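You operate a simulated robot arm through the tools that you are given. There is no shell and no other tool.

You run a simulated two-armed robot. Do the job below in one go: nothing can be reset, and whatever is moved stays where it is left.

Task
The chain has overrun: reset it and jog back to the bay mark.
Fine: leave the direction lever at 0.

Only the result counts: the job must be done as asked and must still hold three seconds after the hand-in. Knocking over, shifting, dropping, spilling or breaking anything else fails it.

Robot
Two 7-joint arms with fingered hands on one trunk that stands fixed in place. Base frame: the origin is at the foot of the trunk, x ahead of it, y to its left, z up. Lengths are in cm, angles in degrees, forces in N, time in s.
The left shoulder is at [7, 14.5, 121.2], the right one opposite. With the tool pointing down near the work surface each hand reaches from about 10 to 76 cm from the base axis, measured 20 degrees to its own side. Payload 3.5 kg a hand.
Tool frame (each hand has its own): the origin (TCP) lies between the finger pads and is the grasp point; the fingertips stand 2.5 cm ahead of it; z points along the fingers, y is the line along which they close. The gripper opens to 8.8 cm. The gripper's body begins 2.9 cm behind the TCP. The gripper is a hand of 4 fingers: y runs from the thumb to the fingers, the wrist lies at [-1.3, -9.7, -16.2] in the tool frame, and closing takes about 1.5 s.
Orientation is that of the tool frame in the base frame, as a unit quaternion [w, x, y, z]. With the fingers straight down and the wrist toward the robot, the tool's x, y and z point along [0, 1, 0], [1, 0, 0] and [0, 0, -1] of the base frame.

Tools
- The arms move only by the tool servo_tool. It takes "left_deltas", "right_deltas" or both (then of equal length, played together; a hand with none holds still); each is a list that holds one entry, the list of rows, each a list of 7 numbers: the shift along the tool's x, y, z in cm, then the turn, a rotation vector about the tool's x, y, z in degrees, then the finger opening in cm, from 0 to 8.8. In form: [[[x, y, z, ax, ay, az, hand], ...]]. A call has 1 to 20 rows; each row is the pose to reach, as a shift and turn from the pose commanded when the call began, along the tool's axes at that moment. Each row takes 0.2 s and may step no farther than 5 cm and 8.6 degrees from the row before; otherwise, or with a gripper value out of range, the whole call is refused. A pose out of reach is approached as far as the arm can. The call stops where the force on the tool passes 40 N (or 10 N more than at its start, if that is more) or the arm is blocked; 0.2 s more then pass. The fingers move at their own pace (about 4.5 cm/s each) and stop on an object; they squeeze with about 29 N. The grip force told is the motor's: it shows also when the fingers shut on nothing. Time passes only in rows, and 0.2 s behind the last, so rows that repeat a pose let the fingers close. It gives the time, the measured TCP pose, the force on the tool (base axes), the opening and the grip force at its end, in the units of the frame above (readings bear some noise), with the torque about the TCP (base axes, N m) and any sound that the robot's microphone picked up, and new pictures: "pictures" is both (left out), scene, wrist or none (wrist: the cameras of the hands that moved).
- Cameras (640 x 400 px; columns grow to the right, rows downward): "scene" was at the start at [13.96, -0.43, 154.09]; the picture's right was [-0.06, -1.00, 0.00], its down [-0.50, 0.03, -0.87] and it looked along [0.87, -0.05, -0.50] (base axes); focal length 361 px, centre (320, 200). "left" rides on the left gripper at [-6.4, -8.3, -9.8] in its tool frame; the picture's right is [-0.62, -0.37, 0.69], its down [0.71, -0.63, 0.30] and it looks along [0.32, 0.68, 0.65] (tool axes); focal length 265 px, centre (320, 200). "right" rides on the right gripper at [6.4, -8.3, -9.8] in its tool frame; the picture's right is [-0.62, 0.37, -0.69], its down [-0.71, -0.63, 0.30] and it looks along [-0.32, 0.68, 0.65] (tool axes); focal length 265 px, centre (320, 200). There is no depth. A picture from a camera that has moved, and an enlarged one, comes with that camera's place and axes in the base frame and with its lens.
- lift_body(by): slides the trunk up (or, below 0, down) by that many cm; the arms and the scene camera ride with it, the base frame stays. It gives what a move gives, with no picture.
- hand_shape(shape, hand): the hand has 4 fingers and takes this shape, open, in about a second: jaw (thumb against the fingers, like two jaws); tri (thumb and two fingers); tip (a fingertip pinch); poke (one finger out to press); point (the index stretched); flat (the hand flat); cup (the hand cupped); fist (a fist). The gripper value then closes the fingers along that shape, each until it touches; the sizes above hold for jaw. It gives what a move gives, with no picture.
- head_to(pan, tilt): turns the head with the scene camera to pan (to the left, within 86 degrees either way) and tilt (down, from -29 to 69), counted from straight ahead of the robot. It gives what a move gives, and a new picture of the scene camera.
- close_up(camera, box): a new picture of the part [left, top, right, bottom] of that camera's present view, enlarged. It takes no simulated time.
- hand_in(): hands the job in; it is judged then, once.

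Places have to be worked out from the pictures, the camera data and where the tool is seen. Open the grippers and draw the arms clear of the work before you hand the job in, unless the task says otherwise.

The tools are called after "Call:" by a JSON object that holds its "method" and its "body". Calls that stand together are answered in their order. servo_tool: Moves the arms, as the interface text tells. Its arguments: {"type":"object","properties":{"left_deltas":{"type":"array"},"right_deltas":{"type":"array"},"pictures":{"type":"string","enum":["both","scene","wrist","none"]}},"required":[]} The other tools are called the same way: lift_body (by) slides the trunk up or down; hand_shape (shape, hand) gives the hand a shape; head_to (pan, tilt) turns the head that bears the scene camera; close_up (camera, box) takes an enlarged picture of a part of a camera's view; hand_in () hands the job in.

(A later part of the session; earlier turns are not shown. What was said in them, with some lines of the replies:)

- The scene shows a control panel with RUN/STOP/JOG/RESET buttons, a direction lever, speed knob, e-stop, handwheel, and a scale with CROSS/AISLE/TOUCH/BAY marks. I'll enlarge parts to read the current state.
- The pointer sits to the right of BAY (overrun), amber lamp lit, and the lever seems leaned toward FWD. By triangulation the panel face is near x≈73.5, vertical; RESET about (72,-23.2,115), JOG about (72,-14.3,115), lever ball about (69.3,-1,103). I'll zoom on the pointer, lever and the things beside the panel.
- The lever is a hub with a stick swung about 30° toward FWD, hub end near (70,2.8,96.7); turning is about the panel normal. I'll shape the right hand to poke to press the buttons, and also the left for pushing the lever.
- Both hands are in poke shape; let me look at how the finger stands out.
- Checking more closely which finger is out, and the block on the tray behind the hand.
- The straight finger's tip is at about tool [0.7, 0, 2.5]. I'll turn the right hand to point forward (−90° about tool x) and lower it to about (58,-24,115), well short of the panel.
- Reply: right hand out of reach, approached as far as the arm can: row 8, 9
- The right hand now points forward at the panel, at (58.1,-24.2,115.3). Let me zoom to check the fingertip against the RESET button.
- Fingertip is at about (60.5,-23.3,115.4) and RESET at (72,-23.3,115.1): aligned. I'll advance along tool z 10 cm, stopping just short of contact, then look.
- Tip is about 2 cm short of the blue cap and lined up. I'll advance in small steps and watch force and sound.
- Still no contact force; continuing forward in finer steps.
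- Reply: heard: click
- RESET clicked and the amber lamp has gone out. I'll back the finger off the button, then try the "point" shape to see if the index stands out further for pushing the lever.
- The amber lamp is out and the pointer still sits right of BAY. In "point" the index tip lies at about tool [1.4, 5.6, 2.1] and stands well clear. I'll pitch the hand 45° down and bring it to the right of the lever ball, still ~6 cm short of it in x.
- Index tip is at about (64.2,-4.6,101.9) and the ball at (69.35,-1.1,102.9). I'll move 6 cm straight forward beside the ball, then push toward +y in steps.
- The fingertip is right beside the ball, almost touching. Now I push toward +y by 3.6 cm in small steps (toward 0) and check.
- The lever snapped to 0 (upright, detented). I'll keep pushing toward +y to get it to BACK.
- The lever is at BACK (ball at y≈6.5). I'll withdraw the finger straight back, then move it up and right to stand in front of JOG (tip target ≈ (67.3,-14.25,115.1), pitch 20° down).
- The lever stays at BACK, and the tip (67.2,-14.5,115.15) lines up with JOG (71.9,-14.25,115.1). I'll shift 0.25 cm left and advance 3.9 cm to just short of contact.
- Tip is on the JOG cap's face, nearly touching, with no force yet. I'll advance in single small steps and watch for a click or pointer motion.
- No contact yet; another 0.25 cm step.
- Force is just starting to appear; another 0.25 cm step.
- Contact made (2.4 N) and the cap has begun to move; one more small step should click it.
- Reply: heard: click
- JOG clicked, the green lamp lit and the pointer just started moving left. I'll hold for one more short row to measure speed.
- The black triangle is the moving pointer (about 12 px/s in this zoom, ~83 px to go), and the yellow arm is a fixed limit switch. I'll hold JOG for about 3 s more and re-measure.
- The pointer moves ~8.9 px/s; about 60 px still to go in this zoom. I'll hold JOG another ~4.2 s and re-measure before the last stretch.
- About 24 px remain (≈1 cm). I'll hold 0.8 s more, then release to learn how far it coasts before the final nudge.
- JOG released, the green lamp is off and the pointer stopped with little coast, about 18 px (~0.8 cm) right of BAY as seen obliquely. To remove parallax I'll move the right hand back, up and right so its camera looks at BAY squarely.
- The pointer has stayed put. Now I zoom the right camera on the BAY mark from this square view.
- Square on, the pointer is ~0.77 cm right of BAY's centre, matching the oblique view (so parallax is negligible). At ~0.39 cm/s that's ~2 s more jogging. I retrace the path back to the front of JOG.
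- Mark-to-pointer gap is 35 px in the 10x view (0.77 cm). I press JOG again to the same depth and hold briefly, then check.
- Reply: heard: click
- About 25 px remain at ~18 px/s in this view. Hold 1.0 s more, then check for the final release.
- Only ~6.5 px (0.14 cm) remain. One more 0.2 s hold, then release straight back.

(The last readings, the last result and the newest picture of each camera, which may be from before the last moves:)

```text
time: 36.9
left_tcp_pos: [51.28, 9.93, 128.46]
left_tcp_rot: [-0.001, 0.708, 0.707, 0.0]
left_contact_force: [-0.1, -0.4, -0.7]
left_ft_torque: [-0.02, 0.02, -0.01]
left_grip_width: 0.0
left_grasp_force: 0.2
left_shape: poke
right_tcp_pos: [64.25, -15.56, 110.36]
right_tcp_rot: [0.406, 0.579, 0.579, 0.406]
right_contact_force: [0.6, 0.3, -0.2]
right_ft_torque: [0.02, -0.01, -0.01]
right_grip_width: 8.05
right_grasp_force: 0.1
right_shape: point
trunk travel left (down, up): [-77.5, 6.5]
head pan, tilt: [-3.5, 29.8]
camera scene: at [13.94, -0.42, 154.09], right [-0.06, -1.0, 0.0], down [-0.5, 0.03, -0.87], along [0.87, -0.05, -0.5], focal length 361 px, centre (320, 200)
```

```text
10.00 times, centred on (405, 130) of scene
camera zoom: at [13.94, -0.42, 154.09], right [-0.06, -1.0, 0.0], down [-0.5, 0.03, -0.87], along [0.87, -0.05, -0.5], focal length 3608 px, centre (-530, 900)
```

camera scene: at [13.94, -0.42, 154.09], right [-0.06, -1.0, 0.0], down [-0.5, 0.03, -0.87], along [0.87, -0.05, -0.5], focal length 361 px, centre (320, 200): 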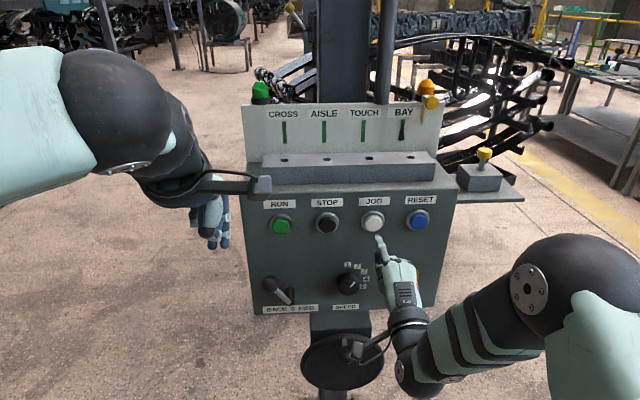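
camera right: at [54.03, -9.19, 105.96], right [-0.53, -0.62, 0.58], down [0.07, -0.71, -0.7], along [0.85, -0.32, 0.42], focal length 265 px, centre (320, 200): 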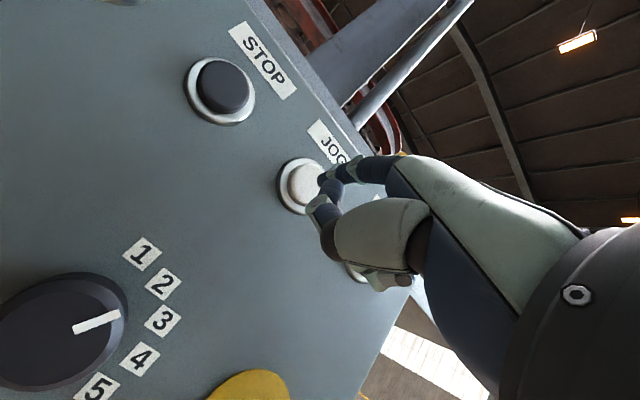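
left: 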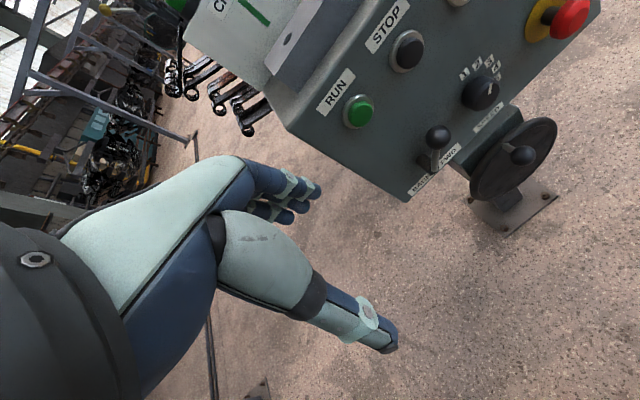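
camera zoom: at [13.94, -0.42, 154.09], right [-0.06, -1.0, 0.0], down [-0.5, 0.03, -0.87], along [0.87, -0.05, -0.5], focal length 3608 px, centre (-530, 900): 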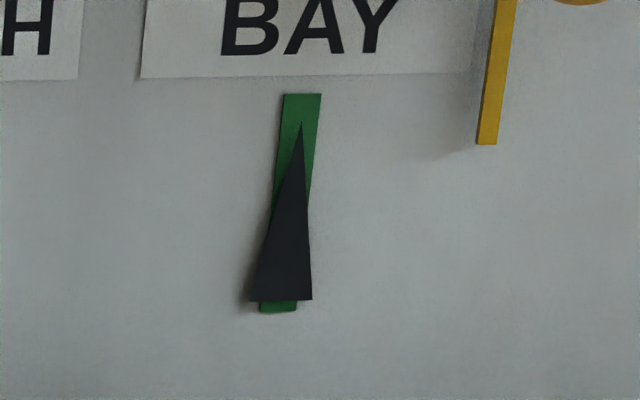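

The pointer is now centred on BAY to within ~0.04 cm and the green lamp is off. Next the lever goes back to 0: I shape the left hand to point.

Call:
{"method": "hand_shape", "body": {"hand": "left", "shape": "point"}}

Call:
{"method": "servo_tool", "body": {"right_deltas": [[[0, -1.37, -3.76, 0, 0, 0, 8.8], [-1, -2.74, -7.52, 0, 0, 0, 8.8], [-3, -2.74, -7.52, 0, 0, 0, 8.8], [-5, -2.74, -7.52, 0, 0, 0, 8.8], [-7.5, -2.74, -7.52, 0, 0, 0, 8.8], [-9.5, -2.74, -7.52, 0, 0, 0, 8.8], [-9.5, -2.74, -7.52, 0, 0, 0, 8.8], [-9.5, -2.74, -7.52, 0, 0, 0, 8.8], [-9.5, -2.74, -7.52, 0, 0, 0, 8.8]]], "left_deltas": [[[0, 0.7, 3.2, -5, 0, 0, 8.8], [0.2, 1.4, 6.4, -10, 0, 0, 8.8], [0.4, 2.1, 9.7, -15, 0, 0, 8.8], [0.6, 2.8, 12.9, -20, 0, 0, 8.8], [0.8, 3.5, 16.1, -25, 0, 0, 8.8], [1.0, 4.2, 19.3, -30, 0, 0, 8.8], [1.1, 4.9, 22.5, -35, 0, 0, 8.8], [1.2, 5.6, 25.7, -40, 0, 0, 8.8], [1.25, 6.25, 28.95, -45, 0, 0, 8.8]]], "pictures": "both"}}

Call:
{"method": "close_up", "body": {"camera": "scene", "box": [230, 220, 390, 340]}}

Call:
{"method": "close_up", "body": {"camera": "scene", "box": [385, 110, 425, 150]}}

```text
time: 37.8
left_tcp_pos: [51.21, 9.9, 128.4]
left_tcp_rot: [0.0, 0.707, 0.707, 0.0]
left_contact_force: [0.7, -0.7, 0.7]
left_ft_torque: [-0.02, -0.02, -0.02]
left_grip_width: 0.0
left_grasp_force: 0.2
left_shape: point
right_tcp_pos: [64.29, -15.6, 110.39]
right_tcp_rot: [0.406, 0.579, 0.579, 0.406]
right_contact_force: [0.3, 0.4, -0.9]
right_ft_torque: [-0.04, 0.01, 0.02]
right_grip_width: 8.07
right_grasp_force: 0.0
right_shape: point
trunk travel left (down, up): [-77.5, 6.5]
head pan, tilt: [-3.5, 29.8]
```

```text
time: 39.8
left_tcp_pos: [57.69, 11.42, 99.47]
left_tcp_rot: [0.271, 0.654, 0.653, 0.27]
left_contact_force: [0.3, 0.7, 0.0]
left_ft_torque: [0.02, -0.02, 0.0]
left_grip_width: 0.01
left_grasp_force: 0.0
left_shape: point
right_tcp_pos: [56.44, -25.01, 110.26]
right_tcp_rot: [0.405, 0.58, 0.58, 0.405]
right_contact_force: [-0.5, 0.0, 0.3]
right_ft_torque: [0.02, 0.0, 0.01]
right_grip_width: 8.06
right_grasp_force: 0.2
right_shape: point
trunk travel left (down, up): [-77.5, 6.5]
head pan, tilt: [-3.5, 29.8]
camera scene: at [14.24, -0.3, 154.07], right [-0.06, -1.0, 0.0], down [-0.5, 0.03, -0.87], along [0.87, -0.05, -0.5], focal length 361 px, centre (320, 200)
camera right: at [44.36, -18.69, 105.79], right [-0.52, -0.62, 0.58], down [0.07, -0.71, -0.7], along [0.85, -0.32, 0.42], focal length 265 px, centre (320, 200)
camera left: at [44.85, 4.99, 100.64], right [0.23, -0.62, -0.75], down [-0.23, 0.71, -0.66], along [0.95, 0.32, 0.02], focal length 265 px, centre (320, 200)
```

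scene: 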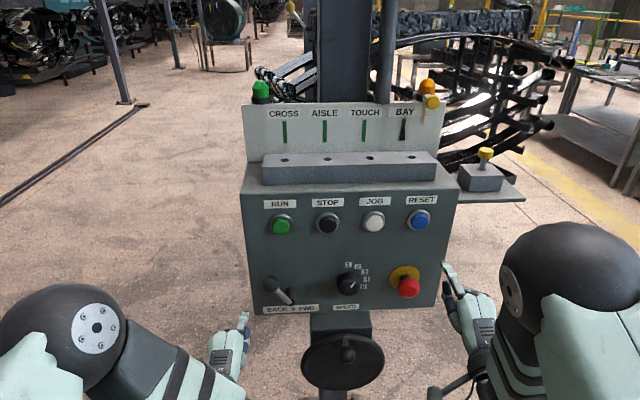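
right: 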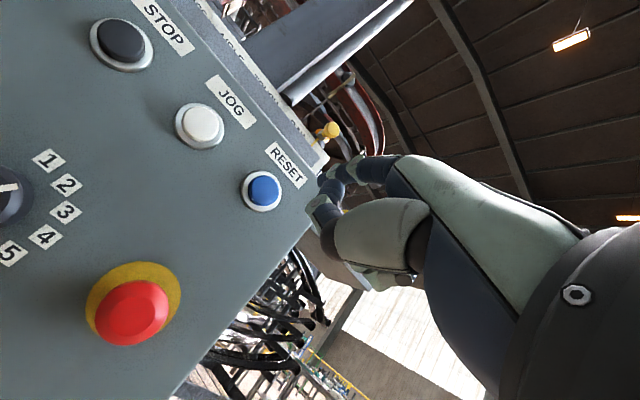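
left: 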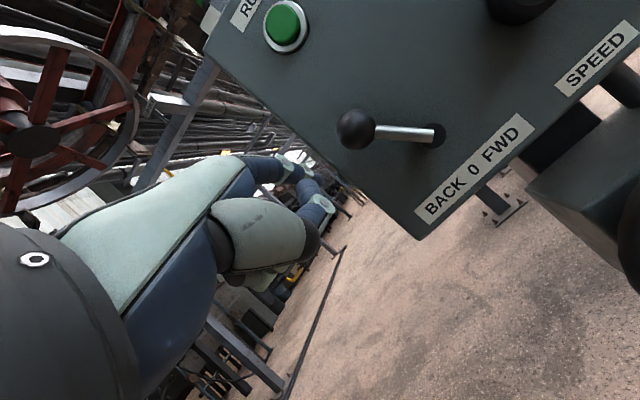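

```text
3.33 times, centred on (310, 280) of scene
camera zoom: at [14.24, -0.3, 154.07], right [-0.06, -1.0, 0.0], down [-0.5, 0.03, -0.87], along [0.87, -0.05, -0.5], focal length 1203 px, centre (353, -67)
```

zoom: 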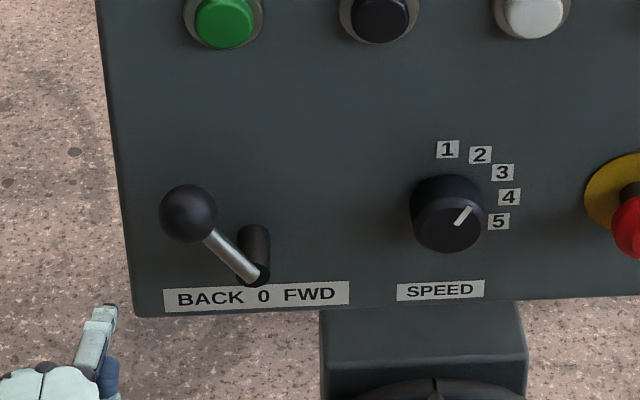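

```text
10.00 times, centred on (405, 130) of scene
camera zoom: at [14.24, -0.3, 154.07], right [-0.06, -1.0, 0.0], down [-0.5, 0.03, -0.87], along [0.87, -0.05, -0.5], focal length 3608 px, centre (-530, 900)
```

zoom: 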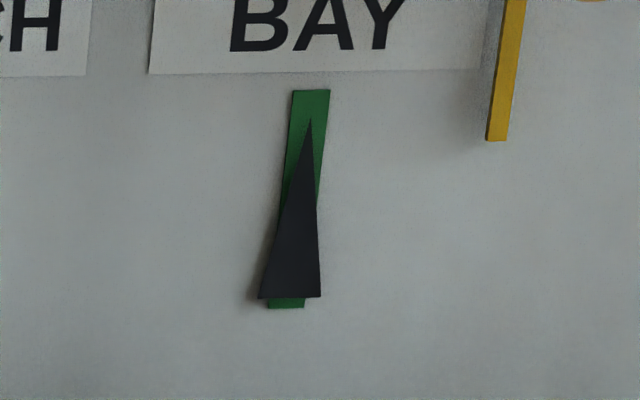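

The pointer hasn't moved. Left fingertip is at about (63.2,10.3,102), the ball at (69.35,6.5,103). I move 7 cm forward beside the ball on its +y side, then start pushing toward −y.

Call:
{"method": "servo_tool", "body": {"left_deltas": [[[0, 1.65, 1.65, 0, 0, 0, 8.8], [0, 3.3, 3.3, 0, 0, 0, 8.8], [0, 4.9, 4.9, 0, 0, 0, 8.8], [-0.5, 4.9, 4.9, 0, 0, 0, 8.8], [-0.9, 4.9, 4.9, 0, 0, 0, 8.8]]], "pictures": "both"}}

Call:
{"method": "close_up", "body": {"camera": "scene", "box": [230, 220, 390, 340]}}

```text
time: 41.0
left_tcp_pos: [64.39, 10.21, 99.55]
left_tcp_rot: [0.271, 0.654, 0.652, 0.271]
left_contact_force: [0.0, -0.1, 0.2]
left_ft_torque: [-0.01, 0.0, -0.02]
left_grip_width: 0.0
left_grasp_force: 0.0
left_shape: point
right_tcp_pos: [56.36, -25.21, 110.26]
right_tcp_rot: [0.406, 0.58, 0.579, 0.405]
right_contact_force: [-0.7, -0.3, 0.6]
right_ft_torque: [0.04, -0.02, -0.03]
right_grip_width: 8.08
right_grasp_force: 0.2
right_shape: point
trunk travel left (down, up): [-77.5, 6.5]
head pan, tilt: [-3.5, 29.8]
camera scene: at [13.99, -0.41, 154.08], right [-0.06, -1.0, 0.0], down [-0.5, 0.03, -0.87], along [0.87, -0.05, -0.5], focal length 361 px, centre (320, 200)
camera left: at [51.68, 3.79, 100.63], right [0.23, -0.62, -0.75], down [-0.23, 0.71, -0.66], along [0.95, 0.32, 0.02], focal length 265 px, centre (320, 200)
```

scene: 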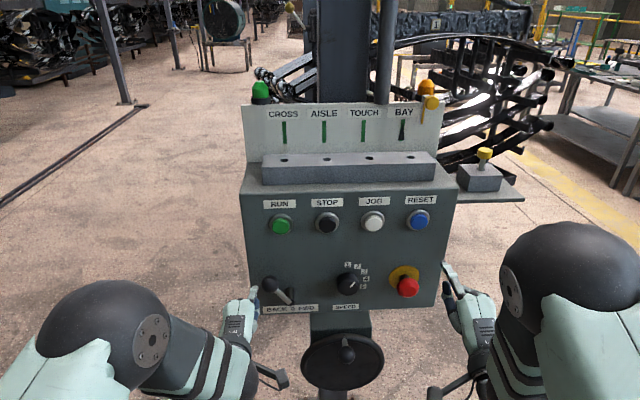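
left: 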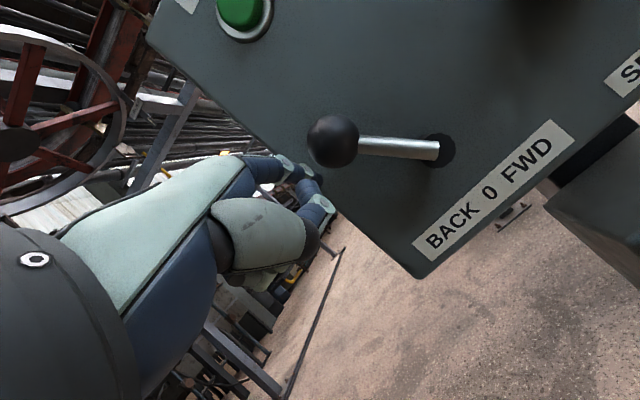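

```text
3.33 times, centred on (310, 280) of scene
camera zoom: at [13.99, -0.41, 154.08], right [-0.06, -1.0, 0.0], down [-0.5, 0.03, -0.87], along [0.87, -0.05, -0.5], focal length 1203 px, centre (353, -67)
```

zoom: 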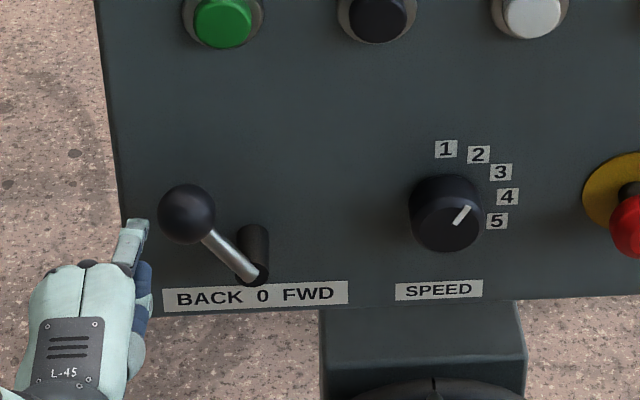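

The left fingertip stands just to the left of the ball. I push toward −y by 3.4 cm in small steps and check where the lever stands.

Call:
{"method": "servo_tool", "body": {"left_deltas": [[[-0.4, 0, 0, 0, 0, 0, 8.8], [-0.8, 0, 0, 0, 0, 0, 8.8], [-1.2, 0, 0, 0, 0, 0, 8.8], [-1.6, 0, 0, 0, 0, 0, 8.8], [-2.0, 0, 0, 0, 0, 0, 8.8], [-2.4, 0, 0, 0, 0, 0, 8.8], [-2.8, 0, 0, 0, 0, 0, 8.8], [-3.1, 0, 0, 0, 0, 0, 8.8], [-3.4, 0, 0, 0, 0, 0, 8.8]]], "pictures": "both"}}

Call:
{"method": "close_up", "body": {"camera": "scene", "box": [230, 220, 390, 340]}}

```text
time: 43.0
left_tcp_pos: [64.41, 6.9, 99.47]
left_tcp_rot: [0.271, 0.653, 0.653, 0.27]
left_contact_force: [-1.6, 1.8, 0.5]
left_ft_torque: [-0.04, -0.04, 0.04]
left_grip_width: 8.08
left_grasp_force: 0.0
left_shape: point
right_tcp_pos: [56.31, -25.16, 110.27]
right_tcp_rot: [0.405, 0.579, 0.58, 0.406]
right_contact_force: [-0.2, 0.3, 0.0]
right_ft_torque: [-0.03, 0.01, -0.01]
right_grip_width: 8.08
right_grasp_force: 0.1
right_shape: point
trunk travel left (down, up): [-77.5, 6.5]
head pan, tilt: [-3.5, 29.8]
camera scene: at [13.94, -0.42, 154.09], right [-0.06, -1.0, 0.0], down [-0.5, 0.03, -0.87], along [0.87, -0.05, -0.5], focal length 361 px, centre (320, 200)
camera left: at [51.54, 0.45, 100.58], right [0.23, -0.62, -0.75], down [-0.23, 0.71, -0.66], along [0.95, 0.32, 0.02], focal length 265 px, centre (320, 200)
```

scene: 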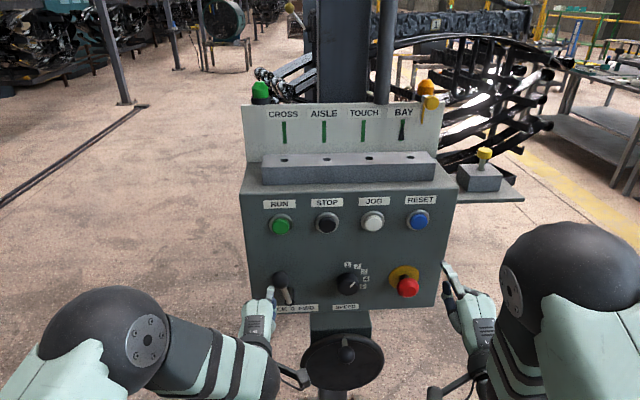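
left: 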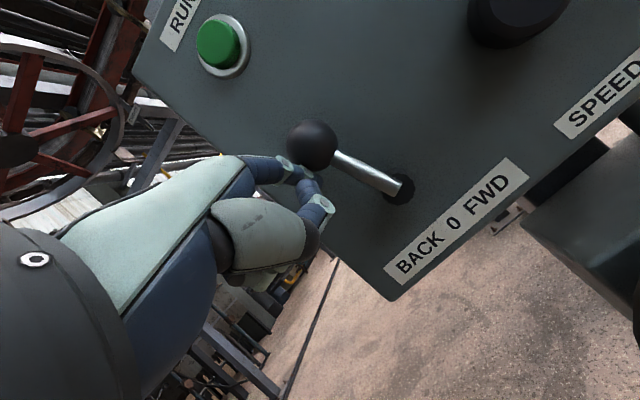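

```text
3.33 times, centred on (310, 280) of scene
camera zoom: at [13.94, -0.42, 154.09], right [-0.06, -1.0, 0.0], down [-0.5, 0.03, -0.87], along [0.87, -0.05, -0.5], focal length 1203 px, centre (353, -67)
```

zoom: 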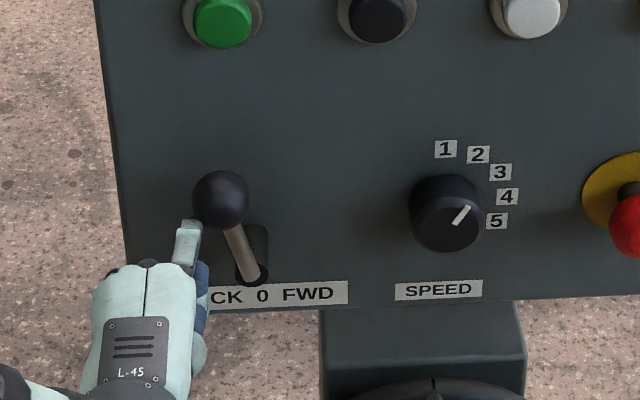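

The lever is about halfway between BACK and 0. I keep pushing in finer steps.

Call:
{"method": "servo_tool", "body": {"left_deltas": [[[-0.25, 0, 0, 0, 0, 0, 8.8], [-0.5, 0, 0, 0, 0, 0, 8.8], [-0.75, 0, 0, 0, 0, 0, 8.8], [-1.0, 0, 0, 0, 0, 0, 8.8]]], "pictures": "scene"}}

Call:
{"method": "close_up", "body": {"camera": "scene", "box": [230, 220, 390, 340]}}

```text
time: 44.0
left_tcp_pos: [64.48, 5.69, 99.41]
left_tcp_rot: [0.271, 0.653, 0.653, 0.271]
left_contact_force: [0.4, 0.0, 0.3]
left_ft_torque: [-0.01, -0.02, -0.01]
left_grip_width: 8.07
left_grasp_force: 0.0
left_shape: point
right_tcp_pos: [56.29, -25.18, 110.41]
right_tcp_rot: [0.405, 0.579, 0.58, 0.406]
right_contact_force: [-0.3, 0.7, 0.6]
right_ft_torque: [0.02, 0.0, -0.03]
right_grip_width: 8.06
right_grasp_force: 0.0
right_shape: point
trunk travel left (down, up): [-77.5, 6.5]
head pan, tilt: [-3.5, 29.8]
camera scene: at [13.97, -0.43, 154.09], right [-0.06, -1.0, 0.0], down [-0.5, 0.03, -0.87], along [0.87, -0.05, -0.5], focal length 361 px, centre (320, 200)
```

scene: 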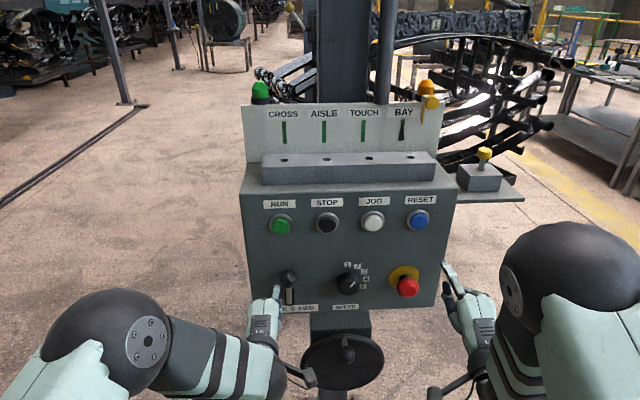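

```text
3.33 times, centred on (310, 280) of scene
camera zoom: at [13.97, -0.43, 154.09], right [-0.06, -1.0, 0.0], down [-0.5, 0.03, -0.87], along [0.87, -0.05, -0.5], focal length 1203 px, centre (353, -67)
```

zoom: 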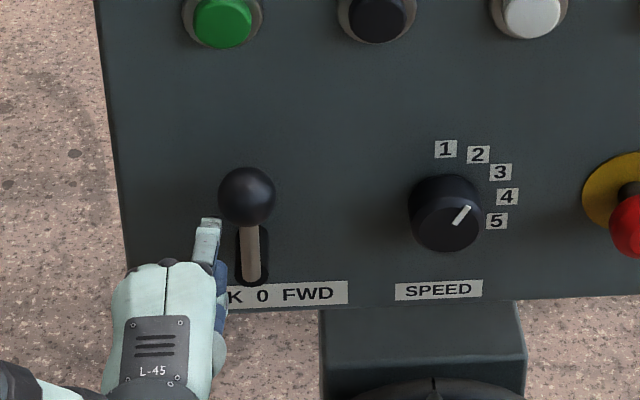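

The lever snapped upright to 0 and the finger is free of force. I withdraw the left hand (slightly left, then straight back) and pull the right hand back too.

Call:
{"method": "servo_tool", "body": {"left_deltas": [[[0.6, 0, 0, 0, 0, 0, 8.8], [0.8, -1.4, -1.4, 0, 0, 0, 8.8], [1.0, -3.5, -3.5, 0, 0, 0, 8.8], [2.0, -6.0, -6.0, 0, 0, 0, 8.8], [4.0, -8.5, -8.5, 0, 0, 0, 8.8], [6.0, -10, -10, 0, 0, 0, 8.8], [6.0, -10, -10, 0, 0, 0, 8.8]]], "right_deltas": [[[0, 0, 0, 0, 0, 0, 8.8], [0, -0.5, -1.4, 0, 0, 0, 8.8], [0, -1.0, -2.8, 0, 0, 0, 8.8], [-1, -1.5, -4.2, 0, 0, 0, 8.8], [-2, -2.0, -5.6, 0, 0, 0, 8.8], [-3, -2.4, -6.6, 0, 0, 0, 8.8], [-3, -2.4, -6.6, 0, 0, 0, 8.8]]], "pictures": "both"}}

Call:
{"method": "close_up", "body": {"camera": "scene", "box": [230, 220, 390, 340]}}

Call:
{"method": "close_up", "body": {"camera": "scene", "box": [385, 110, 425, 150]}}

Call:
{"method": "close_up", "body": {"camera": "scene", "box": [230, 60, 470, 210]}}

```text
time: 45.6
left_tcp_pos: [50.12, 11.71, 99.55]
left_tcp_rot: [0.271, 0.653, 0.653, 0.27]
left_contact_force: [-0.5, 0.4, 0.4]
left_ft_torque: [-0.02, 0.06, 0.0]
left_grip_width: 8.04
left_grasp_force: 0.2
left_shape: point
right_tcp_pos: [49.9, -27.74, 110.49]
right_tcp_rot: [0.405, 0.579, 0.58, 0.406]
right_contact_force: [-0.1, 0.5, -0.2]
right_ft_torque: [-0.03, -0.01, 0.0]
right_grip_width: 8.05
right_grasp_force: 0.0
right_shape: point
right hand out of reach, approached as far as the arm can: row 6, 7
trunk travel left (down, up): [-77.5, 6.5]
head pan, tilt: [-3.5, 29.8]
camera scene: at [14.08, -0.49, 154.07], right [-0.06, -1.0, 0.0], down [-0.5, 0.03, -0.87], along [0.87, -0.05, -0.5], focal length 361 px, centre (320, 200)
camera right: at [37.82, -21.3, 106.16], right [-0.52, -0.62, 0.58], down [0.07, -0.71, -0.7], along [0.85, -0.33, 0.42], focal length 265 px, centre (320, 200)
camera left: at [37.4, 5.32, 100.61], right [0.23, -0.62, -0.75], down [-0.23, 0.71, -0.66], along [0.95, 0.32, 0.02], focal length 265 px, centre (320, 200)
```

scene: 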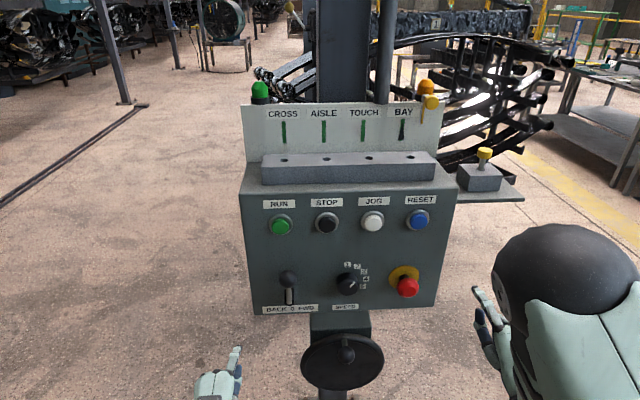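
right: 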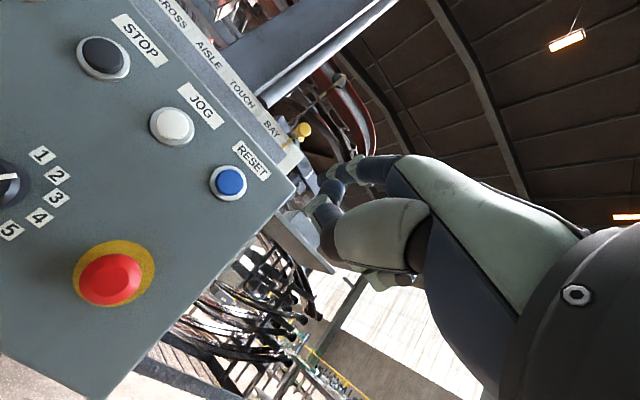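
left: 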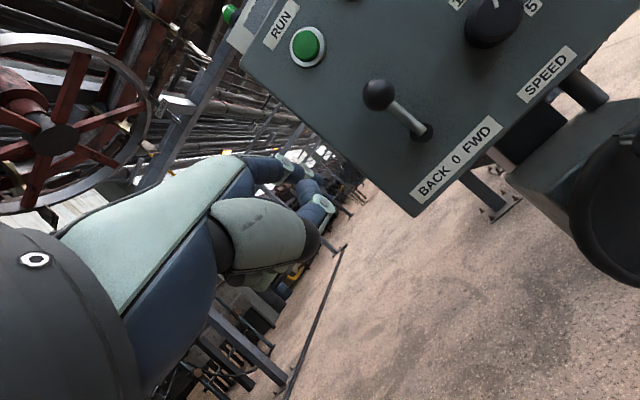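

```text
3.33 times, centred on (310, 280) of scene
camera zoom: at [14.08, -0.49, 154.07], right [-0.06, -1.0, 0.0], down [-0.5, 0.03, -0.87], along [0.87, -0.05, -0.5], focal length 1203 px, centre (353, -67)
```

zoom: 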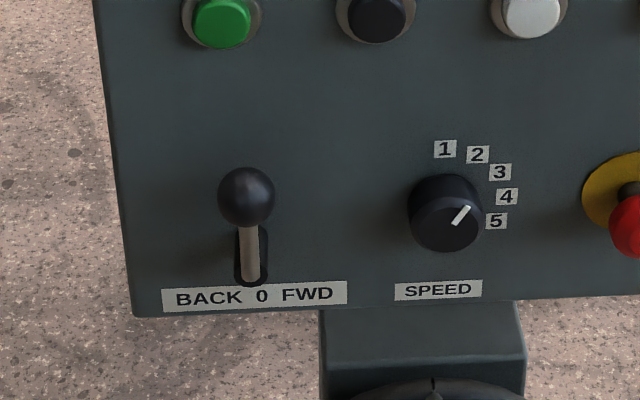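

```text
10.00 times, centred on (405, 130) of scene
camera zoom: at [14.08, -0.49, 154.07], right [-0.06, -1.0, 0.0], down [-0.5, 0.03, -0.87], along [0.87, -0.05, -0.5], focal length 3608 px, centre (-530, 900)
```

zoom: 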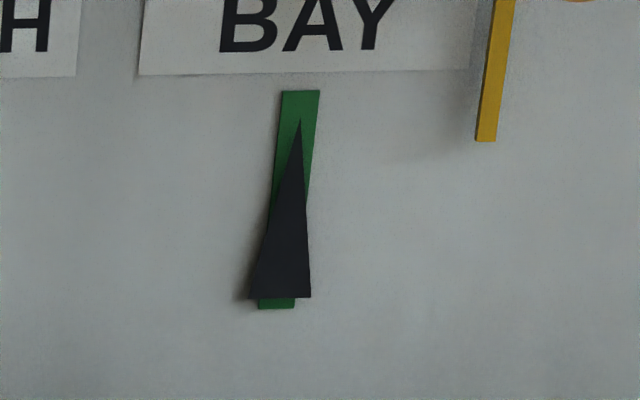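

```text
2.67 times, centred on (350, 135) of scene
camera zoom: at [14.08, -0.49, 154.07], right [-0.06, -1.0, 0.0], down [-0.5, 0.03, -0.87], along [0.87, -0.05, -0.5], focal length 962 px, centre (240, 373)
```

zoom: 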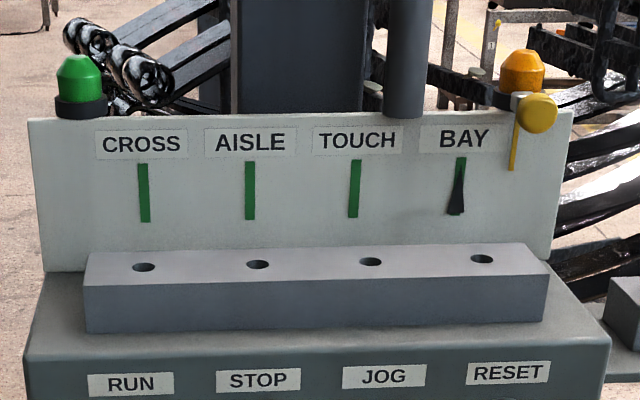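

Lever at 0, lamps off, the pointer centred on BAY, and both arms clear. I'll open both hands back to jaw before handing in.

Call:
{"method": "hand_shape", "body": {"hand": "left", "shape": "jaw"}}

Call:
{"method": "hand_shape", "body": {"hand": "right", "shape": "jaw"}}

Call:
{"method": "close_up", "body": {"camera": "scene", "box": [220, 60, 480, 400]}}

Call:
{"method": "close_up", "body": {"camera": "scene", "box": [385, 110, 425, 150]}}

```text
time: 46.5
left_tcp_pos: [50.15, 11.8, 99.49]
left_tcp_rot: [0.271, 0.653, 0.653, 0.27]
left_contact_force: [0.1, -0.8, -0.8]
left_ft_torque: [0.05, 0.0, 0.02]
left_grip_width: 8.76
left_grasp_force: 0.0
left_shape: jaw
right_tcp_pos: [49.8, -27.67, 110.67]
right_tcp_rot: [0.405, 0.579, 0.58, 0.406]
right_contact_force: [0.1, 0.5, 0.0]
right_ft_torque: [0.01, 0.02, 0.02]
right_grip_width: 8.03
right_grasp_force: 0.0
right_shape: point
trunk travel left (down, up): [-77.5, 6.5]
head pan, tilt: [-3.5, 29.8]
```

```text
time: 47.4
left_tcp_pos: [50.15, 11.74, 99.54]
left_tcp_rot: [0.27, 0.653, 0.654, 0.272]
left_contact_force: [-0.5, 1.3, -0.9]
left_ft_torque: [0.01, 0.03, 0.03]
left_grip_width: 8.77
left_grasp_force: 0.0
left_shape: jaw
right_tcp_pos: [49.93, -27.69, 110.66]
right_tcp_rot: [0.406, 0.58, 0.579, 0.405]
right_contact_force: [-0.6, 0.1, -0.4]
right_ft_torque: [0.01, -0.01, 0.02]
right_grip_width: 8.77
right_grasp_force: 0.2
right_shape: jaw
trunk travel left (down, up): [-77.5, 6.5]
head pan, tilt: [-3.5, 29.8]
```

```text
1.18 times, centred on (350, 230) of scene
camera zoom: at [13.96, -0.42, 154.09], right [-0.06, -1.0, 0.0], down [-0.5, 0.03, -0.87], along [0.87, -0.05, -0.5], focal length 424 px, centre (285, 165)
```

zoom: 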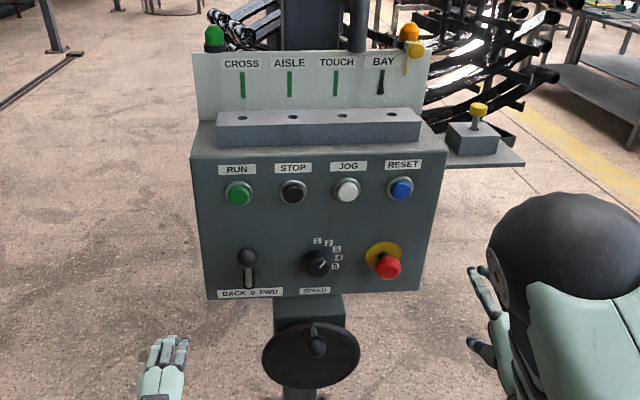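

```text
10.00 times, centred on (405, 130) of scene
camera zoom: at [13.96, -0.42, 154.09], right [-0.06, -1.0, 0.0], down [-0.5, 0.03, -0.87], along [0.87, -0.05, -0.5], focal length 3608 px, centre (-530, 900)
```

zoom: 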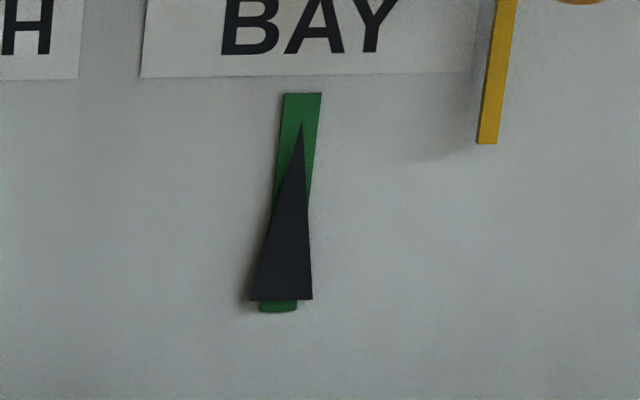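

The fault is reset, the pointer is steady on the BAY mark, the lever is at 0, and both hands are open and clear. I'm handing the job in.

Call:
{"method": "hand_in", "body": {}}

```text
The job is handed in.
```

The chain is reset and back at the bay mark, and the direction lever is at 0. The job is handed in, but no pass or fail result came back.

- **Reset:** I pressed RESET once; it clicked and the amber lamp went out.
- **Jog back:** I moved the lever from FWD to BACK and held JOG in two stretches. The pointer stopped about 0.04 cm from the centre of the BAY mark. It had not moved in the last picture before hand-in, about 10 s later.
- **Lever:** I pushed it back and it snapped upright into 0.
- **End state:** Both lamps are off, and both hands are open and clear of the panel. RUN, STOP, the speed knob, the emergency stop and the handwheel were not touched.
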